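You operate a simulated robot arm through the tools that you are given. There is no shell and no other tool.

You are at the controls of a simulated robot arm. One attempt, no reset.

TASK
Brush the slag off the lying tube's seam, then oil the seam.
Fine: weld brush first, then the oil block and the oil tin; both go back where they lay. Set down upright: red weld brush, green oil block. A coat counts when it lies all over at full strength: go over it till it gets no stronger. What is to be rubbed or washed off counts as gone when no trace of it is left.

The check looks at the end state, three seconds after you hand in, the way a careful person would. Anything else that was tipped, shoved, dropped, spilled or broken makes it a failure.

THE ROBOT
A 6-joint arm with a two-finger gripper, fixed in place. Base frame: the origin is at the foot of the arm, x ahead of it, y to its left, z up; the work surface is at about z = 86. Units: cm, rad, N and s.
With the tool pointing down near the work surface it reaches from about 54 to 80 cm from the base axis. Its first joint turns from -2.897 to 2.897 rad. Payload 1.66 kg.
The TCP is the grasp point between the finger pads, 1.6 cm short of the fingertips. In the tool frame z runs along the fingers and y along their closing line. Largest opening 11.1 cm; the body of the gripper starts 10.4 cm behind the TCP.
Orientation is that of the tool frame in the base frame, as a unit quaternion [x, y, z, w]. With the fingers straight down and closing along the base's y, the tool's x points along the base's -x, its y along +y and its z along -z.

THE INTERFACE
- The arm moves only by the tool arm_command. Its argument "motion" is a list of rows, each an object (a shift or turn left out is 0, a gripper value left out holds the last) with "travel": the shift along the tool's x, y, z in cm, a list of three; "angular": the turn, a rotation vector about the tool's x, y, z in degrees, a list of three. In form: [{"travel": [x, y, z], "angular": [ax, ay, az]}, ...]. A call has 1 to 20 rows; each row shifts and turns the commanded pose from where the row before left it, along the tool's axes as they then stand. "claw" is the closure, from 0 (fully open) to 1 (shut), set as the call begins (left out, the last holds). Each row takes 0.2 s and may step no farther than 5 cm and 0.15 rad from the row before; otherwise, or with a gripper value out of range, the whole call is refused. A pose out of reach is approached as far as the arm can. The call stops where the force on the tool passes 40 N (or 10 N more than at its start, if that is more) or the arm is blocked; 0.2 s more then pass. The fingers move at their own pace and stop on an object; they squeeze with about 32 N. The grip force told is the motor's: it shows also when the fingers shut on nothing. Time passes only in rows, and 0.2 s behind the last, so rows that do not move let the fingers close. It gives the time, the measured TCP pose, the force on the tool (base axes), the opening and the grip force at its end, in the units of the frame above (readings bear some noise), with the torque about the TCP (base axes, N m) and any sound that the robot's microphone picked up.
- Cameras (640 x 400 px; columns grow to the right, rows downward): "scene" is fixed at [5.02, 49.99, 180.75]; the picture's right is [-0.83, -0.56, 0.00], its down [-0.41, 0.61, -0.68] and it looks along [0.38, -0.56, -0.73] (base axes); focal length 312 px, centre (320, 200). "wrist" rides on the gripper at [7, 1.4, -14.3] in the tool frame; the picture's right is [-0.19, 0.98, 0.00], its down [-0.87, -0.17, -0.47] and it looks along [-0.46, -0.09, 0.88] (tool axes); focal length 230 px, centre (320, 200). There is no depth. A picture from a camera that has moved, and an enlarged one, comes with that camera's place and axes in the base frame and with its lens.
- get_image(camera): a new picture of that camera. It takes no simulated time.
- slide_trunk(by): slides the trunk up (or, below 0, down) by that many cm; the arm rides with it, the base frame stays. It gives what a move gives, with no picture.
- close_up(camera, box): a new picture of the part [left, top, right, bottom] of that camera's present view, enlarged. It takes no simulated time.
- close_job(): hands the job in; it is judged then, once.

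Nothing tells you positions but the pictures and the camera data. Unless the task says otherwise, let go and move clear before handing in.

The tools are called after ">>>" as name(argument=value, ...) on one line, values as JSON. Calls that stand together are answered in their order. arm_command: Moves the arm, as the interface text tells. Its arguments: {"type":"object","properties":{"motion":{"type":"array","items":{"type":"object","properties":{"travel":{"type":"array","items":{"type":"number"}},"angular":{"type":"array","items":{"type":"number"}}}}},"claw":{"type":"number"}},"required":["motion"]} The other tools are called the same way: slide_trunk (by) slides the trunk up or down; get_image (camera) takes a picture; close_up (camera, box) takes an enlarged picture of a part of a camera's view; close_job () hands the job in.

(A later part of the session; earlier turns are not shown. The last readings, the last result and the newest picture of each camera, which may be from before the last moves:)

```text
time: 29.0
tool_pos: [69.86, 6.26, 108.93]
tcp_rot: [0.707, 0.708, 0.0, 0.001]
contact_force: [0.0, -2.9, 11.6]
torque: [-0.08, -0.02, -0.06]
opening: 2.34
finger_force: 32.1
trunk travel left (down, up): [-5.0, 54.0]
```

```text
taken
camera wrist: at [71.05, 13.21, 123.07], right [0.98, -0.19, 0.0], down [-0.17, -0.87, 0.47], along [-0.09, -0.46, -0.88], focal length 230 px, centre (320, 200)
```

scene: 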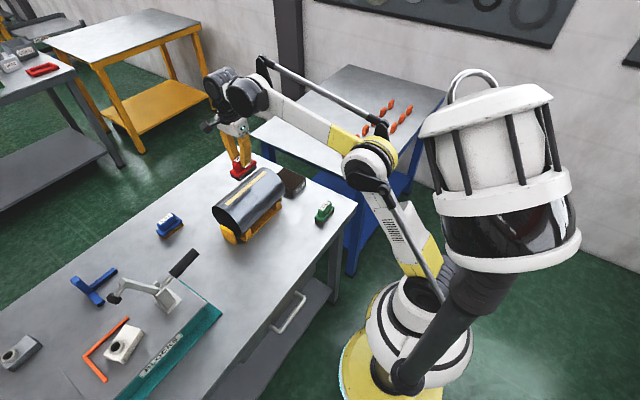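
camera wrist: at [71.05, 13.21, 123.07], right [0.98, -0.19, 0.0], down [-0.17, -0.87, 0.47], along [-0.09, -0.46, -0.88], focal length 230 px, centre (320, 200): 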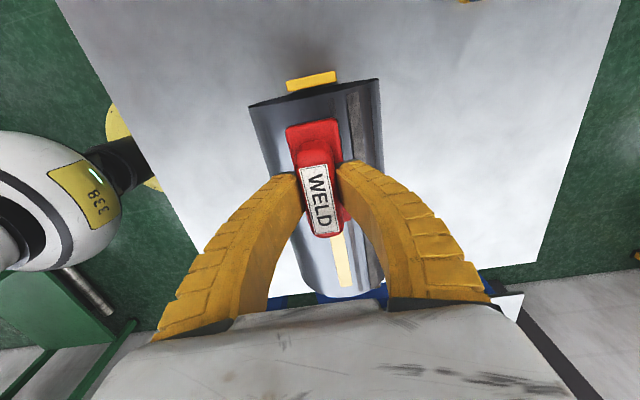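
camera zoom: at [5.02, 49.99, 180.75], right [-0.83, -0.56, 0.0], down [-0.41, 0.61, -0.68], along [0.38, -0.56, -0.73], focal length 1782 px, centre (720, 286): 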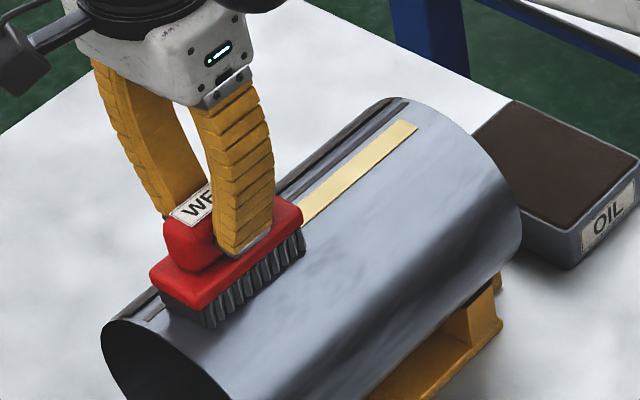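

The visible part of the seam is clean now. I'll make another round, slightly longer at both ends, then lift and inspect.

>>> arm_command(motion=[{"travel": [0.5, 0, 0]}, {"travel": [-1.5, 0, 0]}, {"travel": [-1.5, 0, 0]}, {"travel": [-1.5, 0, 0]}, {"travel": [-1.5, 0, 0]}, {"travel": [-1.5, 0, 0]}, {"travel": [-1.5, 0, 0]}, {"travel": [-1.5, 0, 0]}, {"travel": [-1.5, 0, 0]}, {"travel": [-1.5, 0, 0]}, {"travel": [0, 0, 0]}, {"travel": [1.5, 0, 0]}, {"travel": [1.5, 0, 0]}, {"travel": [1.5, 0, 0]}, {"travel": [1.5, 0, 0]}, {"travel": [1.5, 0, 0]}, {"travel": [1.5, 0, 0]}, {"travel": [1.5, 0, 0]}, {"travel": [1.5, 0, 0]}, {"travel": [1.5, 0, 0]}])

>>> arm_command(motion=[{"travel": [-1.5, 0, 0]}, {"travel": [-1.5, 0, 0]}, {"travel": [-1.5, 0, 0]}, {"travel": [-1.5, 0, 0]}, {"travel": [-1.5, 0, 0]}, {"travel": [-1.5, 0, 0]}, {"travel": [-1.5, 0, 0]}, {"travel": [-1.5, 0, 0]}, {"travel": [-1.5, 0, 0]}, {"travel": [0, 0, -0.5]}, {"travel": [0, 0, -2.5]}, {"travel": [0, 0, -4]}, {"travel": [0, 0, 0]}, {"travel": [0, 0, 0]}])

>>> get_image(camera="wrist")

>>> close_up(camera="wrist", box=[220, 0, 380, 120])

>>> close_up(camera="scene", box=[205, 150, 295, 220])

```text
time: 33.2
tool_pos: [69.82, 6.71, 109.0]
tcp_rot: [0.707, 0.707, 0.0, 0.0]
contact_force: [0.3, -0.3, 5.3]
torque: [-0.07, 0.01, 0.0]
opening: 2.1
finger_force: 31.7
trunk travel left (down, up): [-5.0, 54.0]
```

```text
time: 36.2
tool_pos: [70.17, -6.75, 115.98]
tcp_rot: [0.707, 0.707, 0.0, 0.0]
contact_force: [-0.4, 0.0, -1.5]
torque: [0.0, 0.0, -0.01]
opening: 1.88
finger_force: 31.9
trunk travel left (down, up): [-5.0, 54.0]
```

```text
taken
camera wrist: at [71.37, 0.07, 130.15], right [0.98, -0.19, 0.0], down [-0.17, -0.87, 0.47], along [-0.09, -0.46, -0.88], focal length 230 px, centre (320, 200)
```

wrist: 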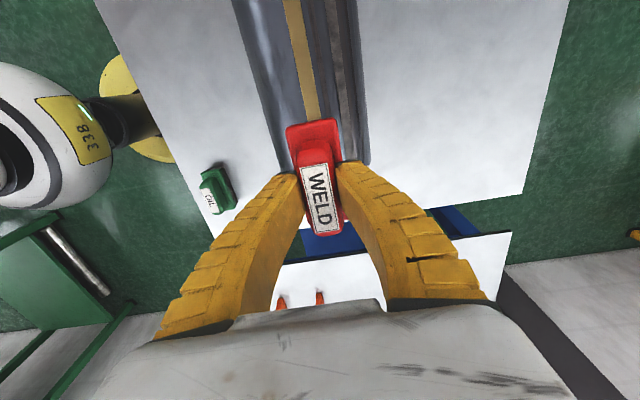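

```text
3.33 times, centred on (300, 60) of wrist
camera zoom: at [71.37, 0.07, 130.15], right [0.98, -0.19, 0.0], down [-0.17, -0.87, 0.47], along [-0.09, -0.46, -0.88], focal length 767 px, centre (387, 667)
```

zoom: 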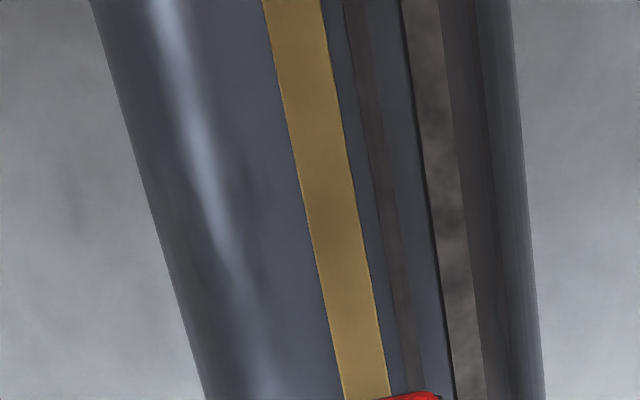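

```text
5.71 times, centred on (250, 185) of scene
camera zoom: at [5.02, 49.99, 180.75], right [-0.83, -0.56, 0.0], down [-0.41, 0.61, -0.68], along [0.38, -0.56, -0.73], focal length 1782 px, centre (720, 286)
```

zoom: 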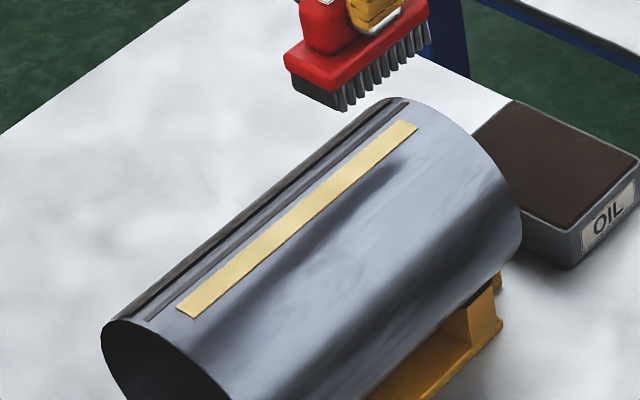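

The flecks are gone along the visible length. I'll zoom in over the whole strip to look for faint traces.

>>> close_up(camera="wrist", box=[270, 0, 330, 40])

>>> close_up(camera="wrist", box=[275, 40, 335, 80])

>>> close_up(camera="wrist", box=[285, 80, 345, 120])

>>> close_up(camera="scene", box=[245, 160, 285, 186])

>>> close_up(camera="scene", box=[220, 180, 260, 206])

```text
10.00 times, centred on (300, 20) of wrist
camera zoom: at [71.37, 0.07, 130.15], right [0.98, -0.19, 0.0], down [-0.17, -0.87, 0.47], along [-0.09, -0.46, -0.88], focal length 2301 px, centre (520, 2000)
```

zoom: 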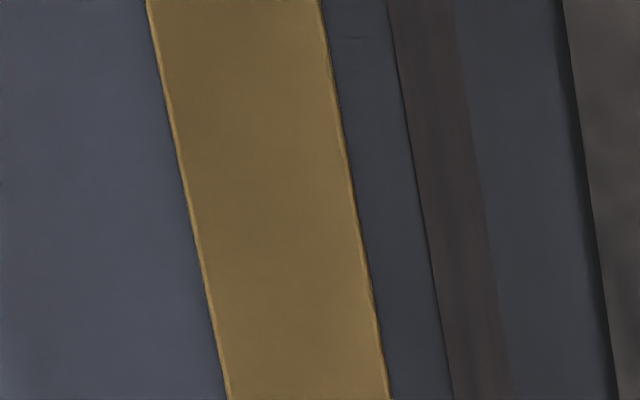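

```text
10.00 times, centred on (305, 60) of wrist
camera zoom: at [71.37, 0.07, 130.15], right [0.98, -0.19, 0.0], down [-0.17, -0.87, 0.47], along [-0.09, -0.46, -0.88], focal length 2301 px, centre (470, 1600)
```

zoom: 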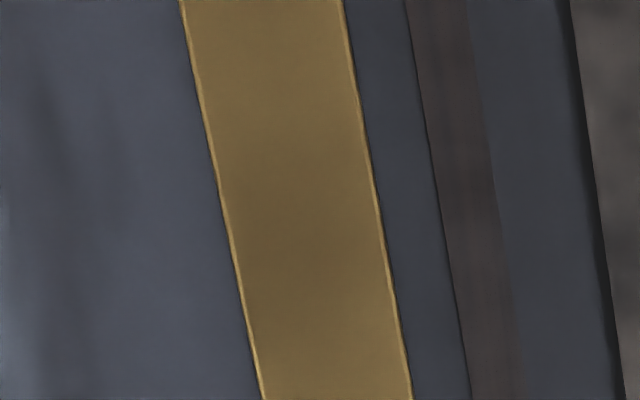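

```text
10.00 times, centred on (315, 100) of wrist
camera zoom: at [71.37, 0.07, 130.15], right [0.98, -0.19, 0.0], down [-0.17, -0.87, 0.47], along [-0.09, -0.46, -0.88], focal length 2301 px, centre (370, 1200)
```

zoom: 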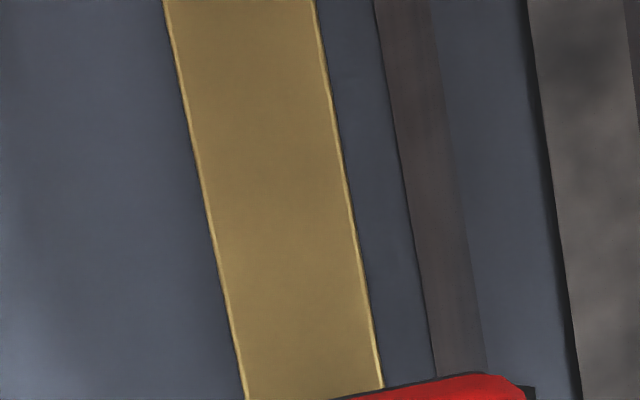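

```text
15.38 times, centred on (265, 173) of scene
camera zoom: at [5.02, 49.99, 180.75], right [-0.83, -0.56, 0.0], down [-0.41, 0.61, -0.68], along [0.38, -0.56, -0.73], focal length 4798 px, centre (1166, 615)
```

zoom: 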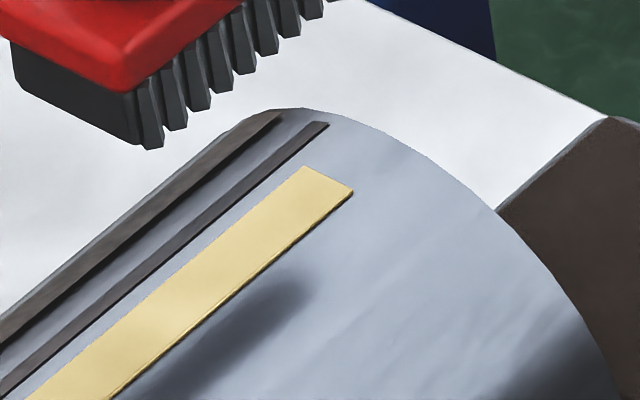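

```text
15.38 times, centred on (240, 193) of scene
camera zoom: at [5.02, 49.99, 180.75], right [-0.83, -0.56, 0.0], down [-0.41, 0.61, -0.68], along [0.38, -0.56, -0.73], focal length 4798 px, centre (1551, 308)
```

zoom: 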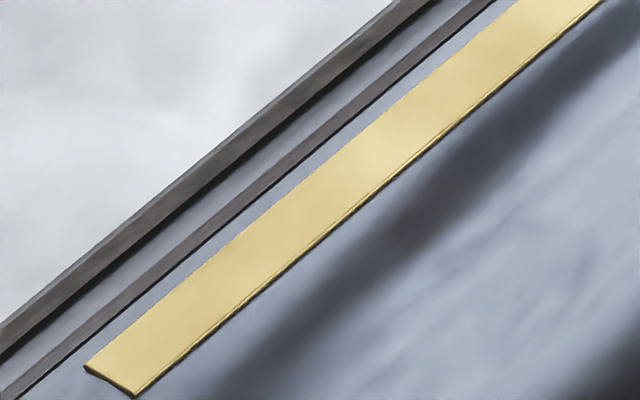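

The strip is clean end to end. Next I'll take the red brush back to its spot, moving at height.

>>> arm_command(motion=[{"travel": [3.29, -3.22, -0.3]}, {"travel": [3.29, -3.22, 0]}, {"travel": [3.29, -3.22, 0]}, {"travel": [3.29, -3.22, 0]}, {"travel": [3.29, -3.22, 0]}, {"travel": [3.29, -3.22, 0]}, {"travel": [3.29, -3.22, 0]}, {"travel": [0, 0, 3]}, {"travel": [0, 0, 3]}, {"travel": [0, 0, 3]}, {"travel": [0, 0, 0]}, {"travel": [0, 0, 0]}])

>>> get_image(camera="scene")

```text
time: 38.8
tool_pos: [47.37, 16.35, 107.61]
tcp_rot: [0.708, 0.707, 0.0, 0.0]
contact_force: [0.2, -0.7, -1.7]
torque: [0.03, 0.0, 0.0]
opening: 1.86
finger_force: 32.0
trunk travel left (down, up): [-5.0, 54.0]
```

```text
taken
```

scene: 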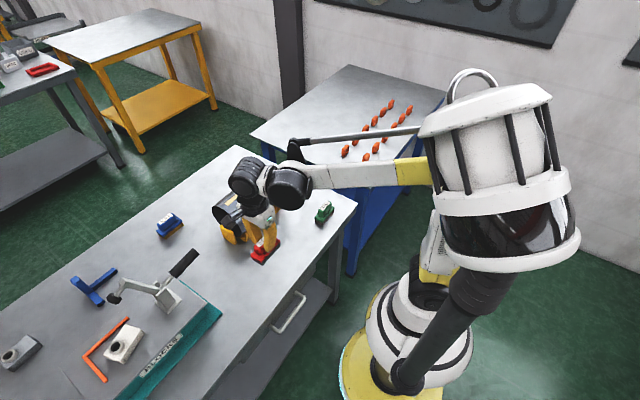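

>>> arm_command(motion=[{"travel": [0, 0, 4]}, {"travel": [0, 0, 4]}, {"travel": [0, 0, 3.5]}, {"travel": [0, 0, 2]}, {"travel": [0, 0, 1]}, {"travel": [0, 0, 0.4]}, {"travel": [0, 0, 0]}])

```text
time: 40.4
tool_pos: [47.46, 16.31, 92.31]
tcp_rot: [0.707, 0.707, 0.0, 0.0]
contact_force: [0.3, -0.5, -0.1]
torque: [0.01, -0.01, 0.0]
opening: 1.89
finger_force: 32.1
trunk travel left (down, up): [-5.0, 54.0]
```

>>> arm_command(motion=[{"travel": [0, 0, 0.15]}, {"travel": [0, 0, 0.1]}, {"travel": [0, 0, 0]}])

>>> close_up(camera="scene", box=[240, 220, 310, 300])

```text
time: 41.2
tool_pos: [47.48, 16.44, 92.03]
tcp_rot: [0.707, 0.707, 0.0, 0.0]
contact_force: [2.0, -0.6, 3.3]
torque: [-0.13, -0.01, 0.02]
opening: 1.97
finger_force: 31.8
trunk travel left (down, up): [-5.0, 54.0]
```

```text
5.00 times, centred on (275, 260) of scene
camera zoom: at [5.02, 49.99, 180.75], right [-0.83, -0.56, 0.0], down [-0.41, 0.61, -0.68], along [0.38, -0.56, -0.73], focal length 1559 px, centre (545, -100)
```

zoom: 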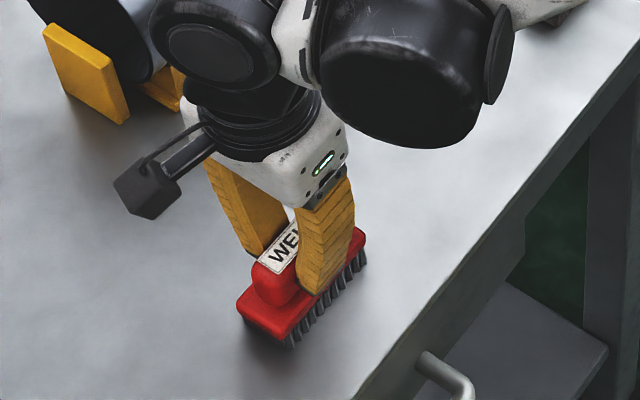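

The brush stands where it lay, with light contact. I'll open the gripper.

>>> arm_command(motion=[{"travel": [0, 0, 0]}, {"travel": [0, 0, 0]}, {"travel": [0, 0, 0]}, {"travel": [0, 0, -1]}, {"travel": [0, 0, -2]}, {"travel": [0, 0, -4]}, {"travel": [0, 0, -4]}, {"travel": [0, 0, -4]}, {"travel": [0, 0, 0]}], claw=0)

>>> close_up(camera="scene", box=[245, 245, 300, 300])

>>> get_image(camera="wrist")

```text
time: 43.2
tool_pos: [47.45, 16.44, 107.04]
tcp_rot: [0.707, 0.707, 0.0, 0.001]
contact_force: [0.7, 0.1, -0.1]
torque: [0.03, 0.0, -0.03]
opening: 11.11
finger_force: 0.1
trunk travel left (down, up): [-5.0, 54.0]
```

```text
7.27 times, centred on (272, 272) of scene
camera zoom: at [5.02, 49.99, 180.75], right [-0.83, -0.56, 0.0], down [-0.41, 0.61, -0.68], along [0.38, -0.56, -0.73], focal length 2268 px, centre (666, -327)
```

zoom: 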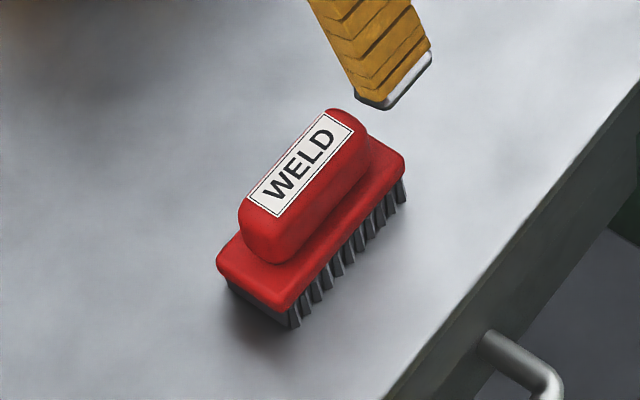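

```text
taken
camera wrist: at [48.71, 23.35, 121.17], right [0.98, -0.19, 0.0], down [-0.17, -0.87, 0.47], along [-0.09, -0.46, -0.88], focal length 230 px, centre (320, 200)
```

wrist: 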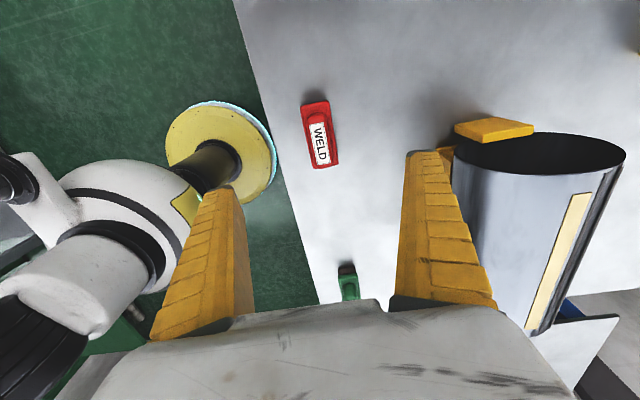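

The red brush is back and upright. Now I'll move over to the green oil block.

>>> arm_command(motion=[{"travel": [-4.5, 0, 0]}, {"travel": [-4.5, 0, 0]}, {"travel": [-4.5, 0, 0]}, {"travel": [-4.5, 0, 0]}, {"travel": [-4.5, 0, 0]}, {"travel": [-4.5, 0, 0]}, {"travel": [-4.5, 0, 0]}, {"travel": [-0.8, 0, 0]}, {"travel": [0, 0, 0]}, {"travel": [0, 0, 0]}])

>>> get_image(camera="wrist")

>>> close_up(camera="wrist", box=[270, 70, 370, 190])

>>> close_up(camera="scene", box=[295, 180, 355, 240])

```text
time: 45.4
tool_pos: [47.52, -16.08, 107.13]
tcp_rot: [0.707, 0.707, 0.0, 0.0]
contact_force: [-0.6, -0.2, -0.2]
torque: [0.02, 0.01, -0.01]
opening: 11.08
finger_force: 0.1
trunk travel left (down, up): [-5.0, 54.0]
```

```text
taken
camera wrist: at [48.77, -9.11, 121.27], right [0.98, -0.19, 0.0], down [-0.17, -0.87, 0.47], along [-0.09, -0.46, -0.88], focal length 230 px, centre (320, 200)
```

wrist: 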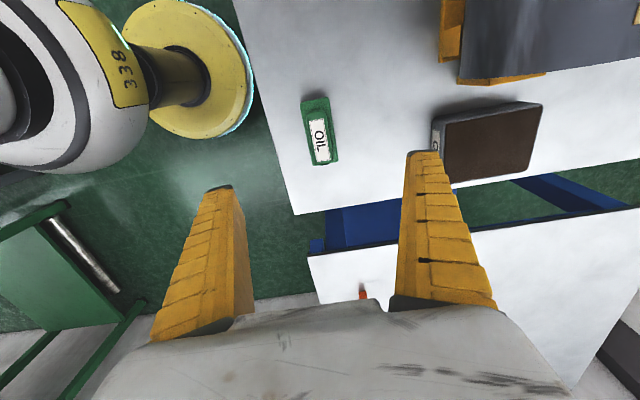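

```text
3.33 times, centred on (320, 130) of wrist
camera zoom: at [48.77, -9.11, 121.27], right [0.98, -0.19, 0.0], down [-0.17, -0.87, 0.47], along [-0.09, -0.46, -0.88], focal length 767 px, centre (320, 433)
```

zoom: 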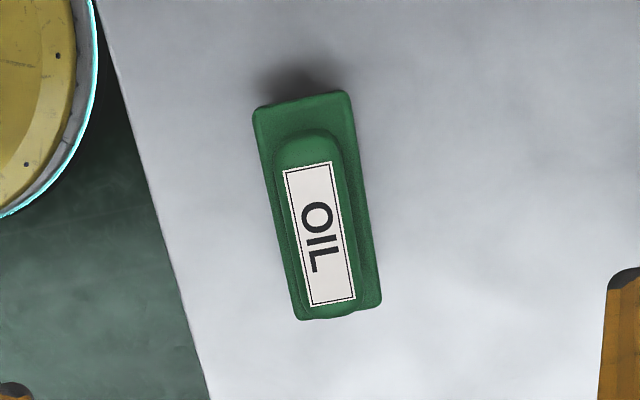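

```text
6.67 times, centred on (325, 210) of scene
camera zoom: at [5.02, 49.99, 180.75], right [-0.83, -0.56, 0.0], down [-0.41, 0.61, -0.68], along [0.38, -0.56, -0.73], focal length 2079 px, centre (287, 133)
```

zoom: 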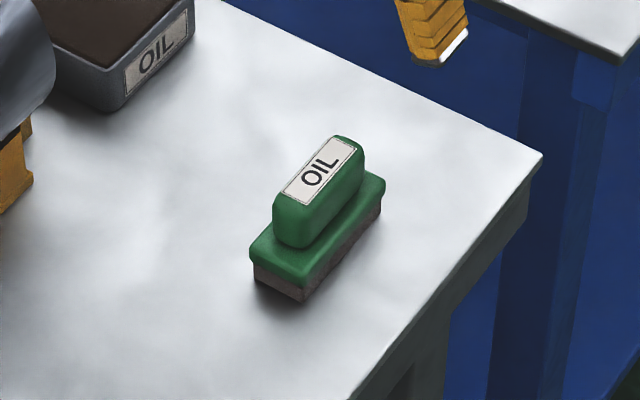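

The oil block's label sits at about (47.45, -15.83, 92.8), the same height and alignment as the red brush was. I'll descend over its handle.

>>> arm_command(motion=[{"travel": [0.28, -0.05, 3]}, {"travel": [0, 0, 4]}, {"travel": [0, 0, 4]}, {"travel": [0, 0, 2.5]}, {"travel": [0, 0, 1.0]}, {"travel": [0, 0, 0.55]}, {"travel": [0, 0, 0]}])

>>> get_image(camera="wrist")

```text
time: 47.0
tool_pos: [47.23, -15.77, 92.03]
tcp_rot: [0.707, 0.708, 0.001, 0.0]
contact_force: [-0.4, -0.6, -0.8]
torque: [-0.03, -0.01, 0.0]
opening: 11.08
finger_force: 0.0
trunk travel left (down, up): [-5.0, 54.0]
```

```text
taken
camera wrist: at [48.55, -8.73, 106.18], right [0.98, -0.19, 0.0], down [-0.17, -0.87, 0.47], along [-0.09, -0.46, -0.88], focal length 230 px, centre (320, 200)
```

wrist: 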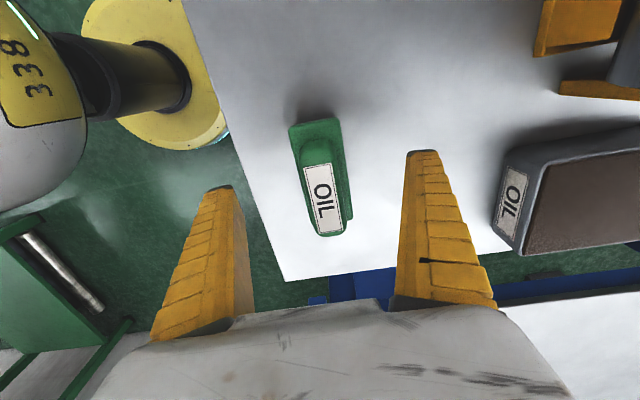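

>>> arm_command(motion=[{"travel": [0.05, 0.15, 0]}, {"travel": [0, 0, 0]}])

>>> arm_command(motion=[{"travel": [0, 0, 0]}, {"travel": [0, 0, 0]}, {"travel": [0, 0, 0]}, {"travel": [0, 0, 0]}], claw=1)

>>> get_image(camera="wrist")

>>> close_up(camera="scene", box=[285, 160, 355, 240])

```text
time: 47.6
tool_pos: [47.46, -15.66, 91.98]
tcp_rot: [0.707, 0.707, 0.001, 0.0]
contact_force: [-1.0, -1.0, 0.0]
torque: [0.03, -0.02, -0.01]
opening: 11.09
finger_force: 0.1
trunk travel left (down, up): [-5.0, 54.0]
```

```text
time: 48.6
tool_pos: [47.4, -15.64, 92.06]
tcp_rot: [0.707, 0.707, 0.0, 0.0]
contact_force: [4.2, -1.0, 11.7]
torque: [0.01, -0.04, 0.01]
opening: 2.28
finger_force: 32.6
trunk travel left (down, up): [-5.0, 54.0]
```

```text
taken
camera wrist: at [48.71, -8.71, 106.19], right [0.98, -0.19, 0.0], down [-0.17, -0.87, 0.47], along [-0.09, -0.46, -0.88], focal length 230 px, centre (320, 200)
```

wrist: 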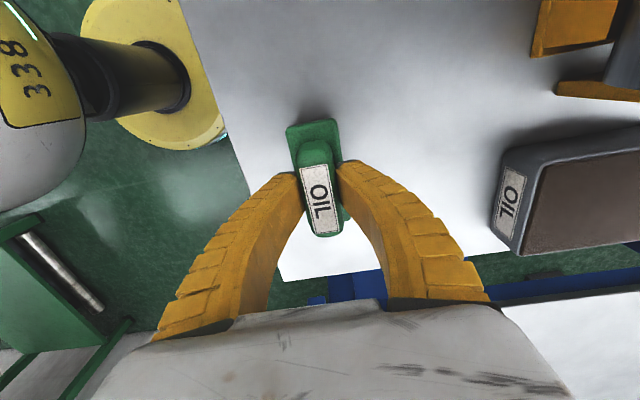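

```text
5.00 times, centred on (320, 200) of scene
camera zoom: at [5.02, 49.99, 180.75], right [-0.83, -0.56, 0.0], down [-0.41, 0.61, -0.68], along [0.38, -0.56, -0.73], focal length 1559 px, centre (320, 200)
```

zoom: 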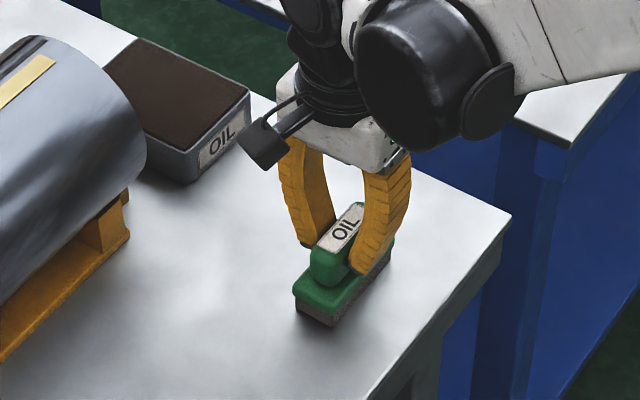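

The oil block is gripped; it lay at TCP (47.40, -15.64, 92.06). I'll take a zoom of the tin from here and another after lifting, to triangulate it.

>>> close_up(camera="wrist", box=[480, 110, 640, 270])

>>> arm_command(motion=[{"travel": [0, 0, -1]}, {"travel": [0, 0, -2]}, {"travel": [0, 0, -4]}, {"travel": [0, 0, -4]}, {"travel": [0, 0, -4]}, {"travel": [0, 0, 0]}, {"travel": [0, 0, 0]}])

>>> get_image(camera="wrist")

>>> close_up(camera="wrist", box=[400, 80, 560, 200])

>>> close_up(camera="scene", box=[265, 155, 325, 215])

```text
2.50 times, centred on (560, 190) of wrist
camera zoom: at [48.71, -8.71, 106.19], right [0.98, -0.19, 0.0], down [-0.17, -0.87, 0.47], along [-0.09, -0.46, -0.88], focal length 575 px, centre (-280, 225)
```

zoom: 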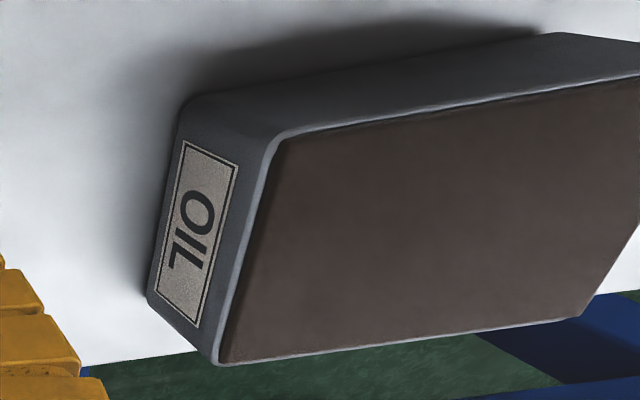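

```text
time: 50.2
tool_pos: [47.62, -15.67, 107.21]
tcp_rot: [0.707, 0.707, 0.001, 0.0]
contact_force: [-0.2, 0.0, -1.7]
torque: [0.01, -0.01, 0.01]
opening: 1.88
finger_force: 31.6
trunk travel left (down, up): [-5.0, 54.0]
```

```text
taken
camera wrist: at [48.9, -8.68, 121.3], right [0.98, -0.19, 0.0], down [-0.17, -0.87, 0.47], along [-0.09, -0.46, -0.88], focal length 230 px, centre (320, 200)
```

wrist: 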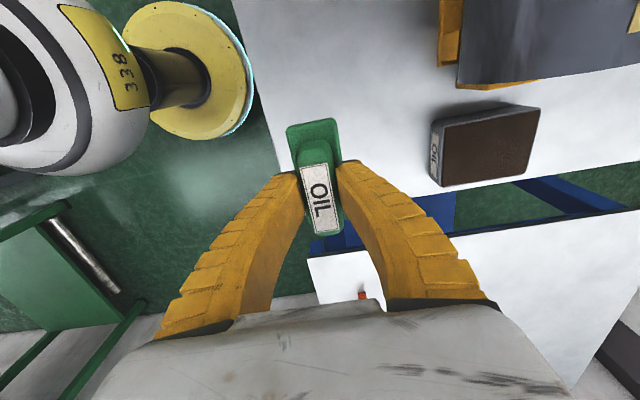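

```text
3.33 times, centred on (480, 140) of wrist
camera zoom: at [48.9, -8.68, 121.3], right [0.98, -0.19, 0.0], down [-0.17, -0.87, 0.47], along [-0.09, -0.46, -0.88], focal length 767 px, centre (-213, 400)
```

zoom: 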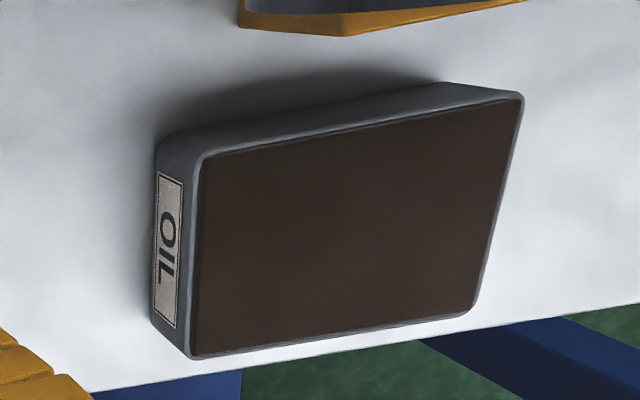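

```text
6.67 times, centred on (295, 185) of scene
camera zoom: at [5.02, 49.99, 180.75], right [-0.83, -0.56, 0.0], down [-0.41, 0.61, -0.68], along [0.38, -0.56, -0.73], focal length 2079 px, centre (487, 300)
```

zoom: 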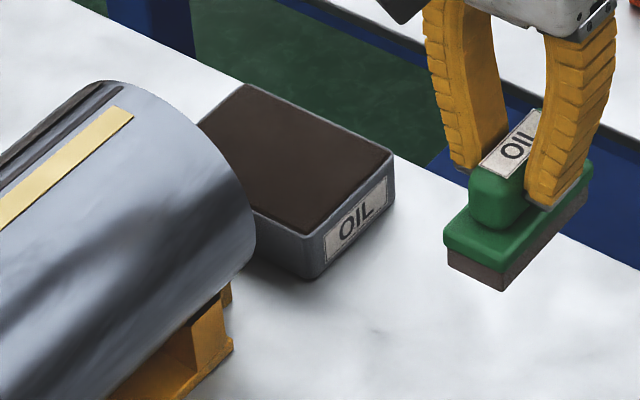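

The tin's rim runs from x≈63.8 to 75.7 and y≈-26.2 to -17.3 at z≈90.2, with an oil-soaked brown surface. The block is about 8.5 cm long, so I'll turn it to lie along x, the tin's long side. First I raise the trunk for reach and turn back 90°.

>>> slide_trunk(by=15)

>>> arm_command(motion=[{"angular": [0, 0, -8.182]}, {"angular": [0, 0, -8.182]}, {"angular": [0, 0, -8.182]}, {"angular": [0, 0, -8.182]}, {"angular": [0, 0, -8.182]}, {"angular": [0, 0, -8.182]}, {"angular": [0, 0, -8.182]}, {"angular": [0, 0, -8.182]}, {"angular": [0, 0, -8.182]}, {"angular": [0, 0, -8.182]}, {"angular": [0, 0, -8.18]}, {"travel": [0, 0, 0]}])

```text
time: 51.9
tool_pos: [47.61, -15.53, 122.11]
tcp_rot: [0.707, 0.707, 0.0, 0.0]
contact_force: [-1.0, -0.1, -2.3]
torque: [-0.03, 0.02, 0.0]
opening: 1.86
finger_force: 32.2
trunk travel left (down, up): [-20.0, 39.0]
```

```text
time: 54.5
tool_pos: [47.59, -15.53, 122.23]
tcp_rot: [-0.001, 1.0, 0.0, 0.001]
contact_force: [0.1, 0.1, -2.0]
torque: [0.04, 0.0, -0.03]
opening: 1.9
finger_force: 32.3
trunk travel left (down, up): [-20.0, 39.0]
```

>>> arm_command(motion=[{"travel": [-4.42, -1.26, 0]}, {"travel": [-4.42, -1.26, 0]}, {"travel": [-4.42, -1.26, 0]}, {"travel": [-4.42, -1.26, 0]}, {"travel": [-4.42, -1.23, 0]}, {"travel": [0, 0, 4]}, {"travel": [0, 0, 4]}, {"travel": [0, 0, 4]}, {"travel": [0, 0, 0]}, {"travel": [0, 0, 0]}])

>>> get_image(camera="wrist")

>>> get_image(camera="scene")

>>> close_up(camera="scene", box=[245, 120, 335, 210])

```text
time: 56.7
tool_pos: [69.47, -21.73, 110.21]
tcp_rot: [0.0, 1.0, -0.001, 0.0]
contact_force: [0.6, 0.2, -0.5]
torque: [-0.02, -0.02, 0.03]
opening: 1.88
finger_force: 32.3
trunk travel left (down, up): [-20.0, 39.0]
```

```text
taken
camera wrist: at [62.47, -20.51, 124.42], right [0.19, 0.98, 0.0], down [0.87, -0.17, 0.47], along [0.46, -0.09, -0.88], focal length 230 px, centre (320, 200)
```

wrist: 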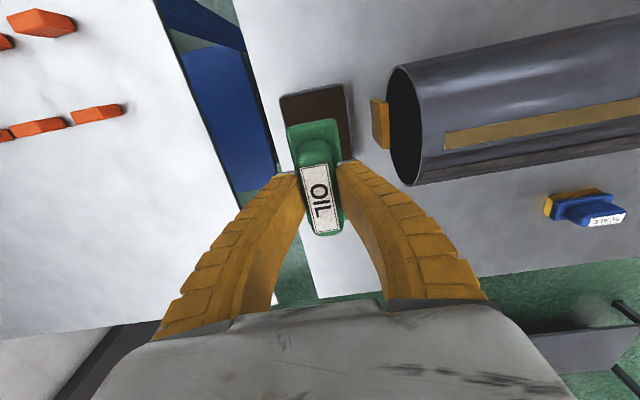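

```text
taken
```

scene: 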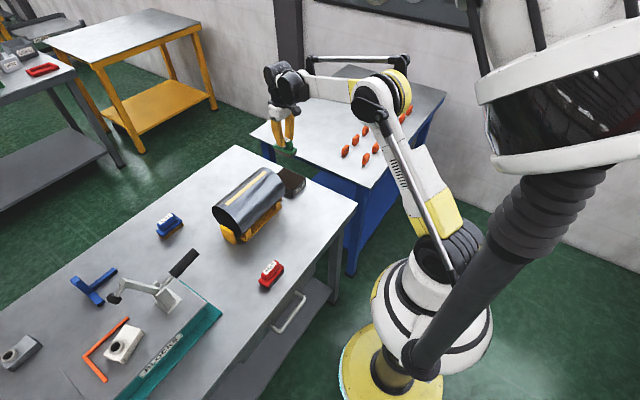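

```text
4.44 times, centred on (290, 165) of scene
camera zoom: at [5.02, 49.99, 180.75], right [-0.83, -0.56, 0.0], down [-0.41, 0.61, -0.68], along [0.38, -0.56, -0.73], focal length 1386 px, centre (453, 356)
```

zoom: 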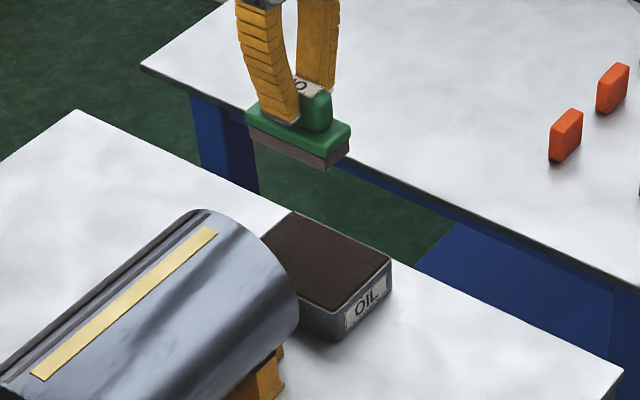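

The block is over the tin and lined up with its long side. I'll descend to just above the surface.

>>> arm_command(motion=[{"travel": [-0.25, -0.1, 4]}, {"travel": [0, 0, 4]}, {"travel": [0, 0, 3]}, {"travel": [0, 0, 1.5]}, {"travel": [0, 0, 0.5]}, {"travel": [0, 0, 0]}, {"travel": [0, 0, 0]}])

>>> close_up(camera="scene", box=[245, 120, 335, 210])

>>> get_image(camera="wrist")

```text
time: 58.3
tool_pos: [70.01, -22.02, 97.13]
tcp_rot: [0.001, 1.0, 0.0, 0.0]
contact_force: [-0.7, 0.1, -1.5]
torque: [0.01, 0.0, 0.02]
opening: 1.89
finger_force: 31.6
trunk travel left (down, up): [-20.0, 39.0]
```

```text
4.44 times, centred on (290, 165) of scene
camera zoom: at [5.02, 49.99, 180.75], right [-0.83, -0.56, 0.0], down [-0.41, 0.61, -0.68], along [0.38, -0.56, -0.73], focal length 1386 px, centre (453, 356)
```

zoom: 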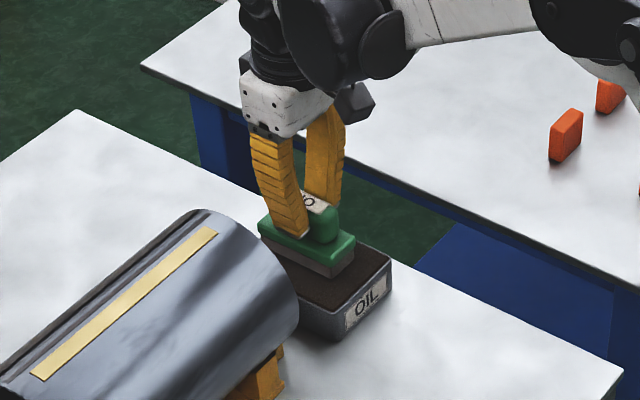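

```text
taken
camera wrist: at [62.96, -20.67, 111.24], right [0.19, 0.98, 0.0], down [0.87, -0.17, 0.47], along [0.46, -0.09, -0.88], focal length 230 px, centre (320, 200)
```

wrist: 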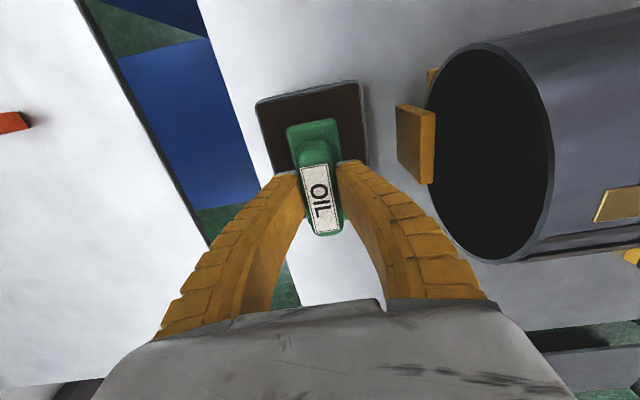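

>>> arm_command(motion=[{"travel": [0.15, 0.15, 0.3]}, {"travel": [0, 0, 0.3]}, {"travel": [0, 0, 0.2]}, {"travel": [0, 0, 0.2]}, {"travel": [0, 0, 0]}])

```text
time: 59.5
tool_pos: [69.8, -21.89, 96.15]
tcp_rot: [0.0, 1.0, 0.0, 0.001]
contact_force: [7.2, -0.4, 11.9]
torque: [0.0, -0.13, 0.0]
opening: 2.3
finger_force: 31.9
trunk travel left (down, up): [-20.0, 39.0]
```

Contact at about 12 N, but there's some sideways force too. I'll check that the tin hasn't shifted.

>>> close_up(camera="scene", box=[245, 120, 335, 210])

>>> get_image(camera="wrist")

```text
4.44 times, centred on (290, 165) of scene
camera zoom: at [5.02, 49.99, 180.75], right [-0.83, -0.56, 0.0], down [-0.41, 0.61, -0.68], along [0.38, -0.56, -0.73], focal length 1386 px, centre (453, 356)
```

zoom: 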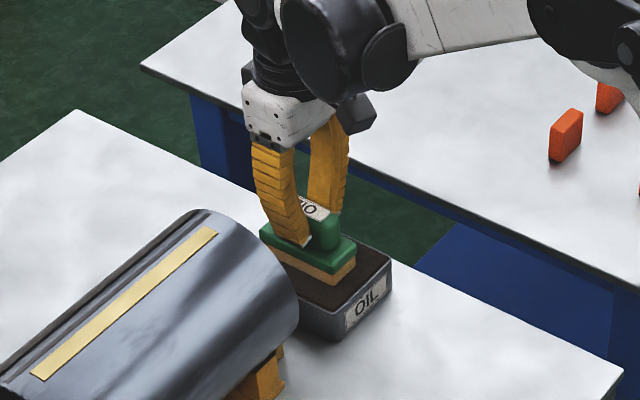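

```text
taken
camera wrist: at [62.73, -20.54, 110.37], right [0.19, 0.98, 0.0], down [0.86, -0.17, 0.47], along [0.46, -0.09, -0.88], focal length 230 px, centre (320, 200)
```

wrist: 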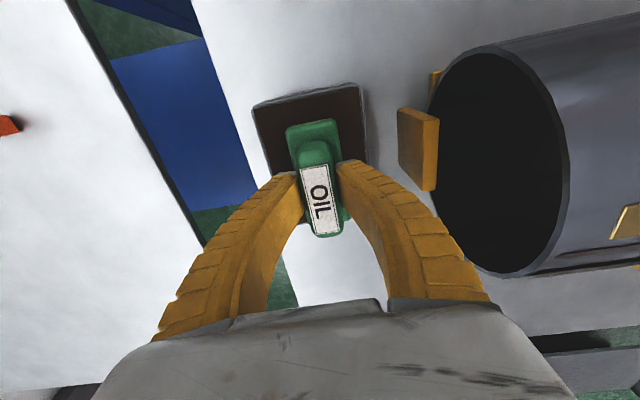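

The felt has turned amber, so it's loaded, and the tin hasn't moved. I'll hold a moment and lift straight up.

>>> arm_command(motion=[{"travel": [0, 0, 0]}, {"travel": [0, 0, 0]}, {"travel": [0, 0, -0.5]}, {"travel": [0, 0, -1.5]}, {"travel": [0, 0, -3]}, {"travel": [0, 0, -4]}, {"travel": [0, 0, -4]}, {"travel": [0, 0, -4]}, {"travel": [0, 0, -3]}, {"travel": [0, 0, 0]}])

>>> close_up(camera="scene", box=[245, 100, 335, 210])

```text
time: 61.7
tool_pos: [69.79, -21.85, 116.24]
tcp_rot: [0.0, 1.0, 0.0, 0.0]
contact_force: [-0.6, 0.0, -1.5]
torque: [-0.02, 0.0, 0.03]
opening: 1.88
finger_force: 32.1
trunk travel left (down, up): [-20.0, 39.0]
```

```text
3.64 times, centred on (290, 155) of scene
camera zoom: at [5.02, 49.99, 180.75], right [-0.83, -0.56, 0.0], down [-0.41, 0.61, -0.68], along [0.38, -0.56, -0.73], focal length 1134 px, centre (429, 364)
```

zoom: 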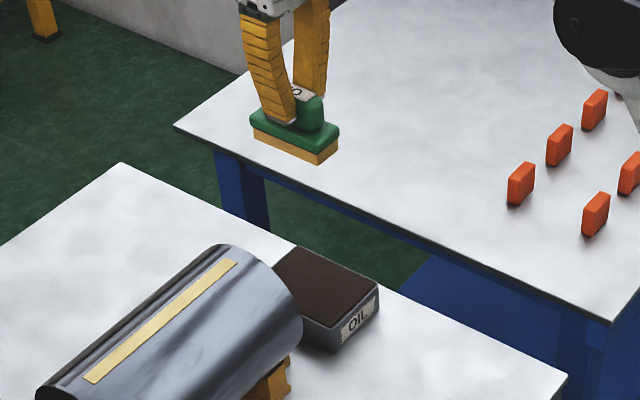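

The block is loaded and clear. I'll turn it 90° so it lies along the seam and move over the seam's far end.

>>> arm_command(motion=[{"angular": [0, 0, 8.182]}, {"angular": [0, 0, 8.182]}, {"angular": [0, 0, 8.182]}, {"angular": [0, 0, 8.182]}, {"angular": [0, 0, 8.182]}, {"angular": [0, 0, 8.182]}, {"angular": [0, 0, 8.182]}, {"angular": [0, 0, 8.182]}, {"angular": [0, 0, 8.182]}, {"angular": [0, 0, 8.182]}, {"angular": [0, 0, 8.18]}, {"travel": [0, 0, 0]}])

>>> arm_command(motion=[{"travel": [4, 0, 0]}, {"travel": [4, 0, 0]}, {"travel": [4, 0, 0]}, {"travel": [4, 0, 0]}, {"travel": [0, 0, 2.5]}, {"travel": [0, 0, 2]}, {"travel": [0, 0, 0]}, {"travel": [0, 0, 0]}])

>>> get_image(camera="wrist")

>>> close_up(camera="scene", box=[205, 130, 295, 220])

```text
time: 64.3
tool_pos: [69.78, -21.85, 116.1]
tcp_rot: [0.708, 0.707, 0.0, 0.0]
contact_force: [-1.2, 0.3, -2.3]
torque: [0.01, -0.01, 0.01]
opening: 1.89
finger_force: 32.4
trunk travel left (down, up): [-20.0, 39.0]
```

```text
time: 66.1
tool_pos: [70.03, -6.0, 111.56]
tcp_rot: [0.707, 0.707, 0.0, 0.0]
contact_force: [0.6, -1.2, -2.4]
torque: [0.01, 0.04, -0.01]
opening: 1.9
finger_force: 32.0
trunk travel left (down, up): [-20.0, 39.0]
```

```text
taken
camera wrist: at [71.28, 0.92, 125.69], right [0.98, -0.19, 0.0], down [-0.17, -0.87, 0.47], along [-0.09, -0.46, -0.88], focal length 230 px, centre (320, 200)
```

wrist: 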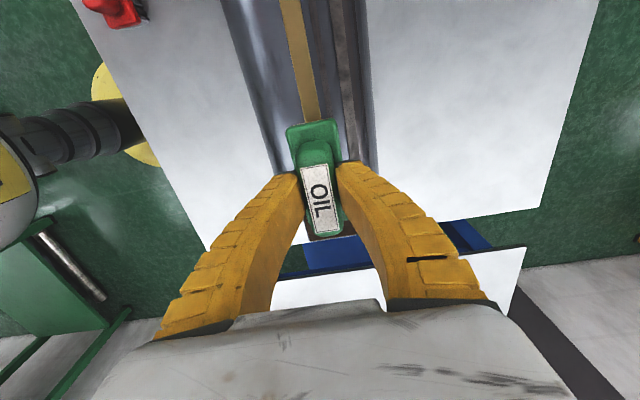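

```text
4.44 times, centred on (250, 175) of scene
camera zoom: at [5.02, 49.99, 180.75], right [-0.83, -0.56, 0.0], down [-0.41, 0.61, -0.68], along [0.38, -0.56, -0.73], focal length 1386 px, centre (631, 311)
```

zoom: 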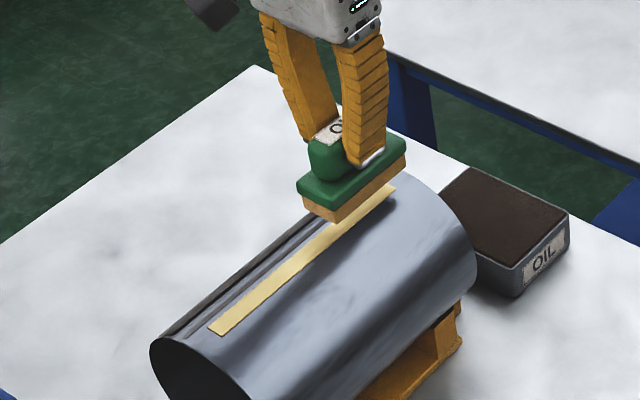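

>>> arm_command(motion=[{"travel": [-0.3, -0.1, 0.8]}, {"travel": [0, 0, 0.7]}, {"travel": [0, 0, 0.5]}, {"travel": [0, 0, 0.2]}, {"travel": [0, 0, 0]}])

>>> arm_command(motion=[{"travel": [0, 0, 0.15]}, {"travel": [0, 0, 0.15]}, {"travel": [0, 0, 0]}])

```text
time: 67.3
tool_pos: [69.83, -6.33, 109.42]
tcp_rot: [0.707, 0.708, 0.001, 0.0]
contact_force: [-1.0, 0.9, -2.1]
torque: [-0.01, 0.01, 0.01]
opening: 1.89
finger_force: 32.2
trunk travel left (down, up): [-20.0, 39.0]
```

```text
time: 68.1
tool_pos: [69.72, -6.12, 109.08]
tcp_rot: [0.707, 0.707, 0.0, 0.0]
contact_force: [-0.3, 0.4, -2.4]
torque: [-0.01, 0.0, 0.02]
opening: 1.89
finger_force: 32.5
trunk travel left (down, up): [-20.0, 39.0]
```

>>> arm_command(motion=[{"travel": [0, 0.1, 0.15]}, {"travel": [0, 0, 0.1]}, {"travel": [0, 0, 0]}])

```text
time: 68.9
tool_pos: [69.79, -6.31, 108.96]
tcp_rot: [0.707, 0.707, 0.0, 0.001]
contact_force: [-0.8, -1.5, 12.5]
torque: [-0.11, 0.01, -0.05]
opening: 2.32
finger_force: 32.6
trunk travel left (down, up): [-20.0, 39.0]
```

Contact at about 12 N with the felt flat on the seam. I'll stroke along the seam once and look.

>>> arm_command(motion=[{"travel": [-0.3, 0, 0]}, {"travel": [1.0, 0, 0]}, {"travel": [1.3, 0, 0]}, {"travel": [1.3, 0, 0]}, {"travel": [1.3, 0, 0]}, {"travel": [1.3, 0, 0]}, {"travel": [1.3, 0, 0]}, {"travel": [1.3, 0, 0]}, {"travel": [1.3, 0, 0]}, {"travel": [1.3, 0, 0]}, {"travel": [1.3, 0, 0]}, {"travel": [0.3, 0, 0]}, {"travel": [0, 0, 0]}])

>>> close_up(camera="scene", box=[205, 150, 295, 220])

>>> close_up(camera="scene", box=[245, 160, 285, 186])

```text
time: 71.7
tool_pos: [69.68, 6.4, 108.95]
tcp_rot: [0.707, 0.707, 0.002, 0.001]
contact_force: [-0.7, -5.4, 11.1]
torque: [-0.12, 0.0, -0.06]
opening: 2.3
finger_force: 31.8
trunk travel left (down, up): [-20.0, 39.0]
```

```text
5.71 times, centred on (250, 185) of scene
camera zoom: at [5.02, 49.99, 180.75], right [-0.83, -0.56, 0.0], down [-0.41, 0.61, -0.68], along [0.38, -0.56, -0.73], focal length 1782 px, centre (720, 286)
```

zoom: 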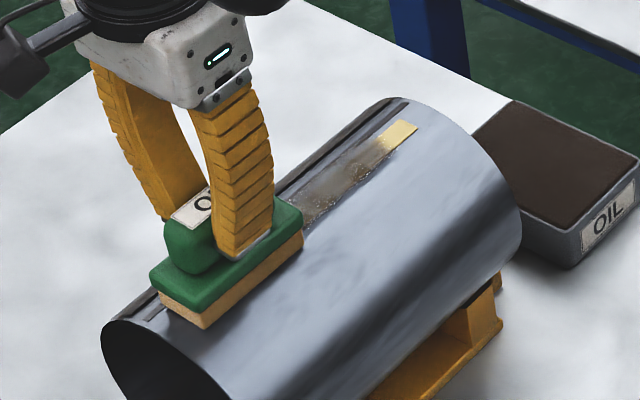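

```text
15.38 times, centred on (265, 173) of scene
camera zoom: at [5.02, 49.99, 180.75], right [-0.83, -0.56, 0.0], down [-0.41, 0.61, -0.68], along [0.38, -0.56, -0.73], focal length 4798 px, centre (1166, 615)
```

zoom: 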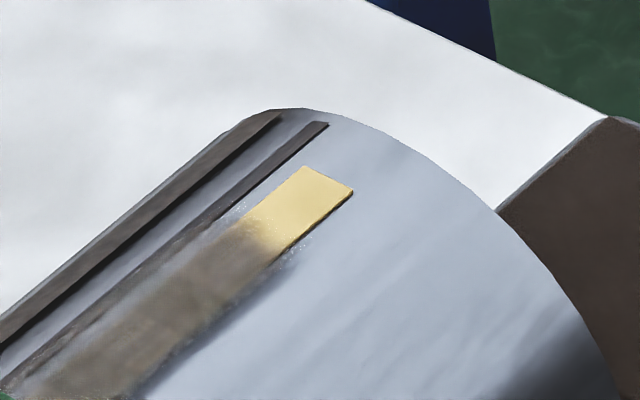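

The oil goes on as a dark film, but the last 2–3 cm at the far end is still bare. I'll go over it again and reach further out at both ends.

>>> arm_command(motion=[{"travel": [0.8, 0, 0]}, {"travel": [0.6, 0, 0]}, {"travel": [-1.4, 0, 0]}, {"travel": [-1.4, 0, 0]}, {"travel": [-1.4, 0, 0]}, {"travel": [-1.4, 0, 0]}, {"travel": [-1.4, 0, 0]}, {"travel": [-1.4, 0, 0]}, {"travel": [-1.4, 0, 0]}, {"travel": [-1.4, 0, 0]}, {"travel": [-1.4, 0, 0]}, {"travel": [-1.4, 0, 0]}, {"travel": [-1.4, 0, 0]}, {"travel": [-0.6, 0, 0]}, {"travel": [0, 0, 0]}])

>>> close_up(camera="scene", box=[205, 150, 295, 220])

>>> get_image(camera="wrist")

>>> close_up(camera="wrist", box=[220, 0, 380, 120])

```text
time: 74.9
tool_pos: [69.54, -8.02, 109.01]
tcp_rot: [0.707, 0.707, 0.0, -0.001]
contact_force: [-0.8, 5.6, 10.4]
torque: [0.11, -0.01, -0.01]
opening: 2.28
finger_force: 32.2
trunk travel left (down, up): [-20.0, 39.0]
```

```text
5.71 times, centred on (250, 185) of scene
camera zoom: at [5.02, 49.99, 180.75], right [-0.83, -0.56, 0.0], down [-0.41, 0.61, -0.68], along [0.38, -0.56, -0.73], focal length 1782 px, centre (720, 286)
```

zoom: 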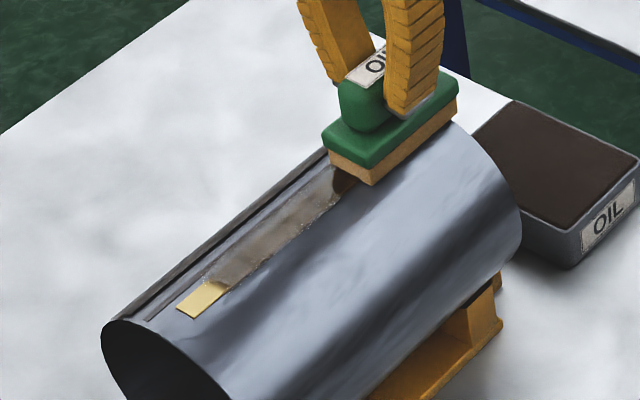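

```text
taken
camera wrist: at [70.91, -1.07, 123.08], right [0.98, -0.19, 0.0], down [-0.17, -0.87, 0.47], along [-0.09, -0.46, -0.88], focal length 230 px, centre (320, 200)
```

wrist: 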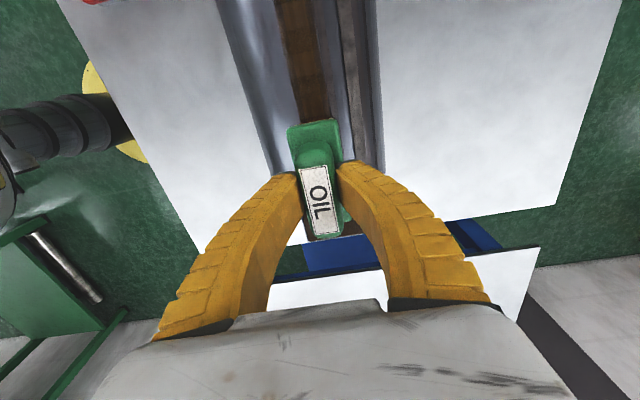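

```text
3.33 times, centred on (300, 60) of wrist
camera zoom: at [70.91, -1.07, 123.08], right [0.98, -0.19, 0.0], down [-0.17, -0.87, 0.47], along [-0.09, -0.46, -0.88], focal length 767 px, centre (387, 667)
```

zoom: 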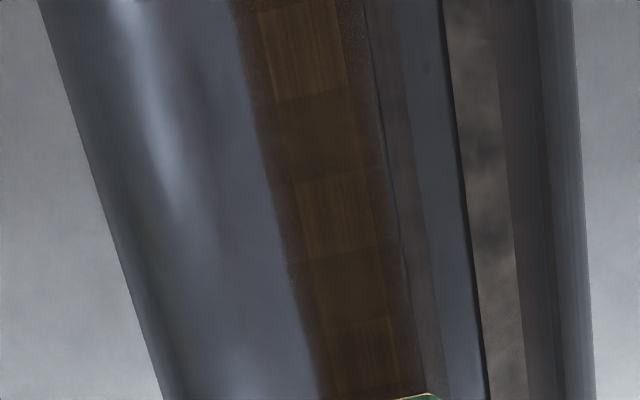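

The coat reaches only about as far as the block's centre travels, so the near end at y≈7.5–10 is still bare. I'll carry the block's centre past both seam ends, slowly, under the same light pressure.

>>> arm_command(motion=[{"travel": [-1, 0, 0]}, {"travel": [-1, 0, 0]}, {"travel": [-0.5, 0, 0]}, {"travel": [0, 0, 0]}])

>>> close_up(camera="scene", box=[215, 140, 305, 210])

```text
time: 75.9
tool_pos: [69.68, -10.4, 108.95]
tcp_rot: [0.707, 0.707, 0.0, 0.0]
contact_force: [-0.3, 5.1, 10.7]
torque: [0.26, -0.01, 0.05]
opening: 2.31
finger_force: 32.0
trunk travel left (down, up): [-20.0, 39.0]
```

```text
5.71 times, centred on (260, 175) of scene
camera zoom: at [5.02, 49.99, 180.75], right [-0.83, -0.56, 0.0], down [-0.41, 0.61, -0.68], along [0.38, -0.56, -0.73], focal length 1782 px, centre (663, 343)
```

zoom: 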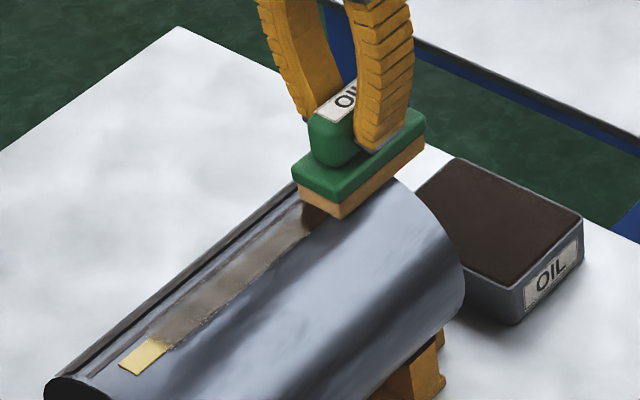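

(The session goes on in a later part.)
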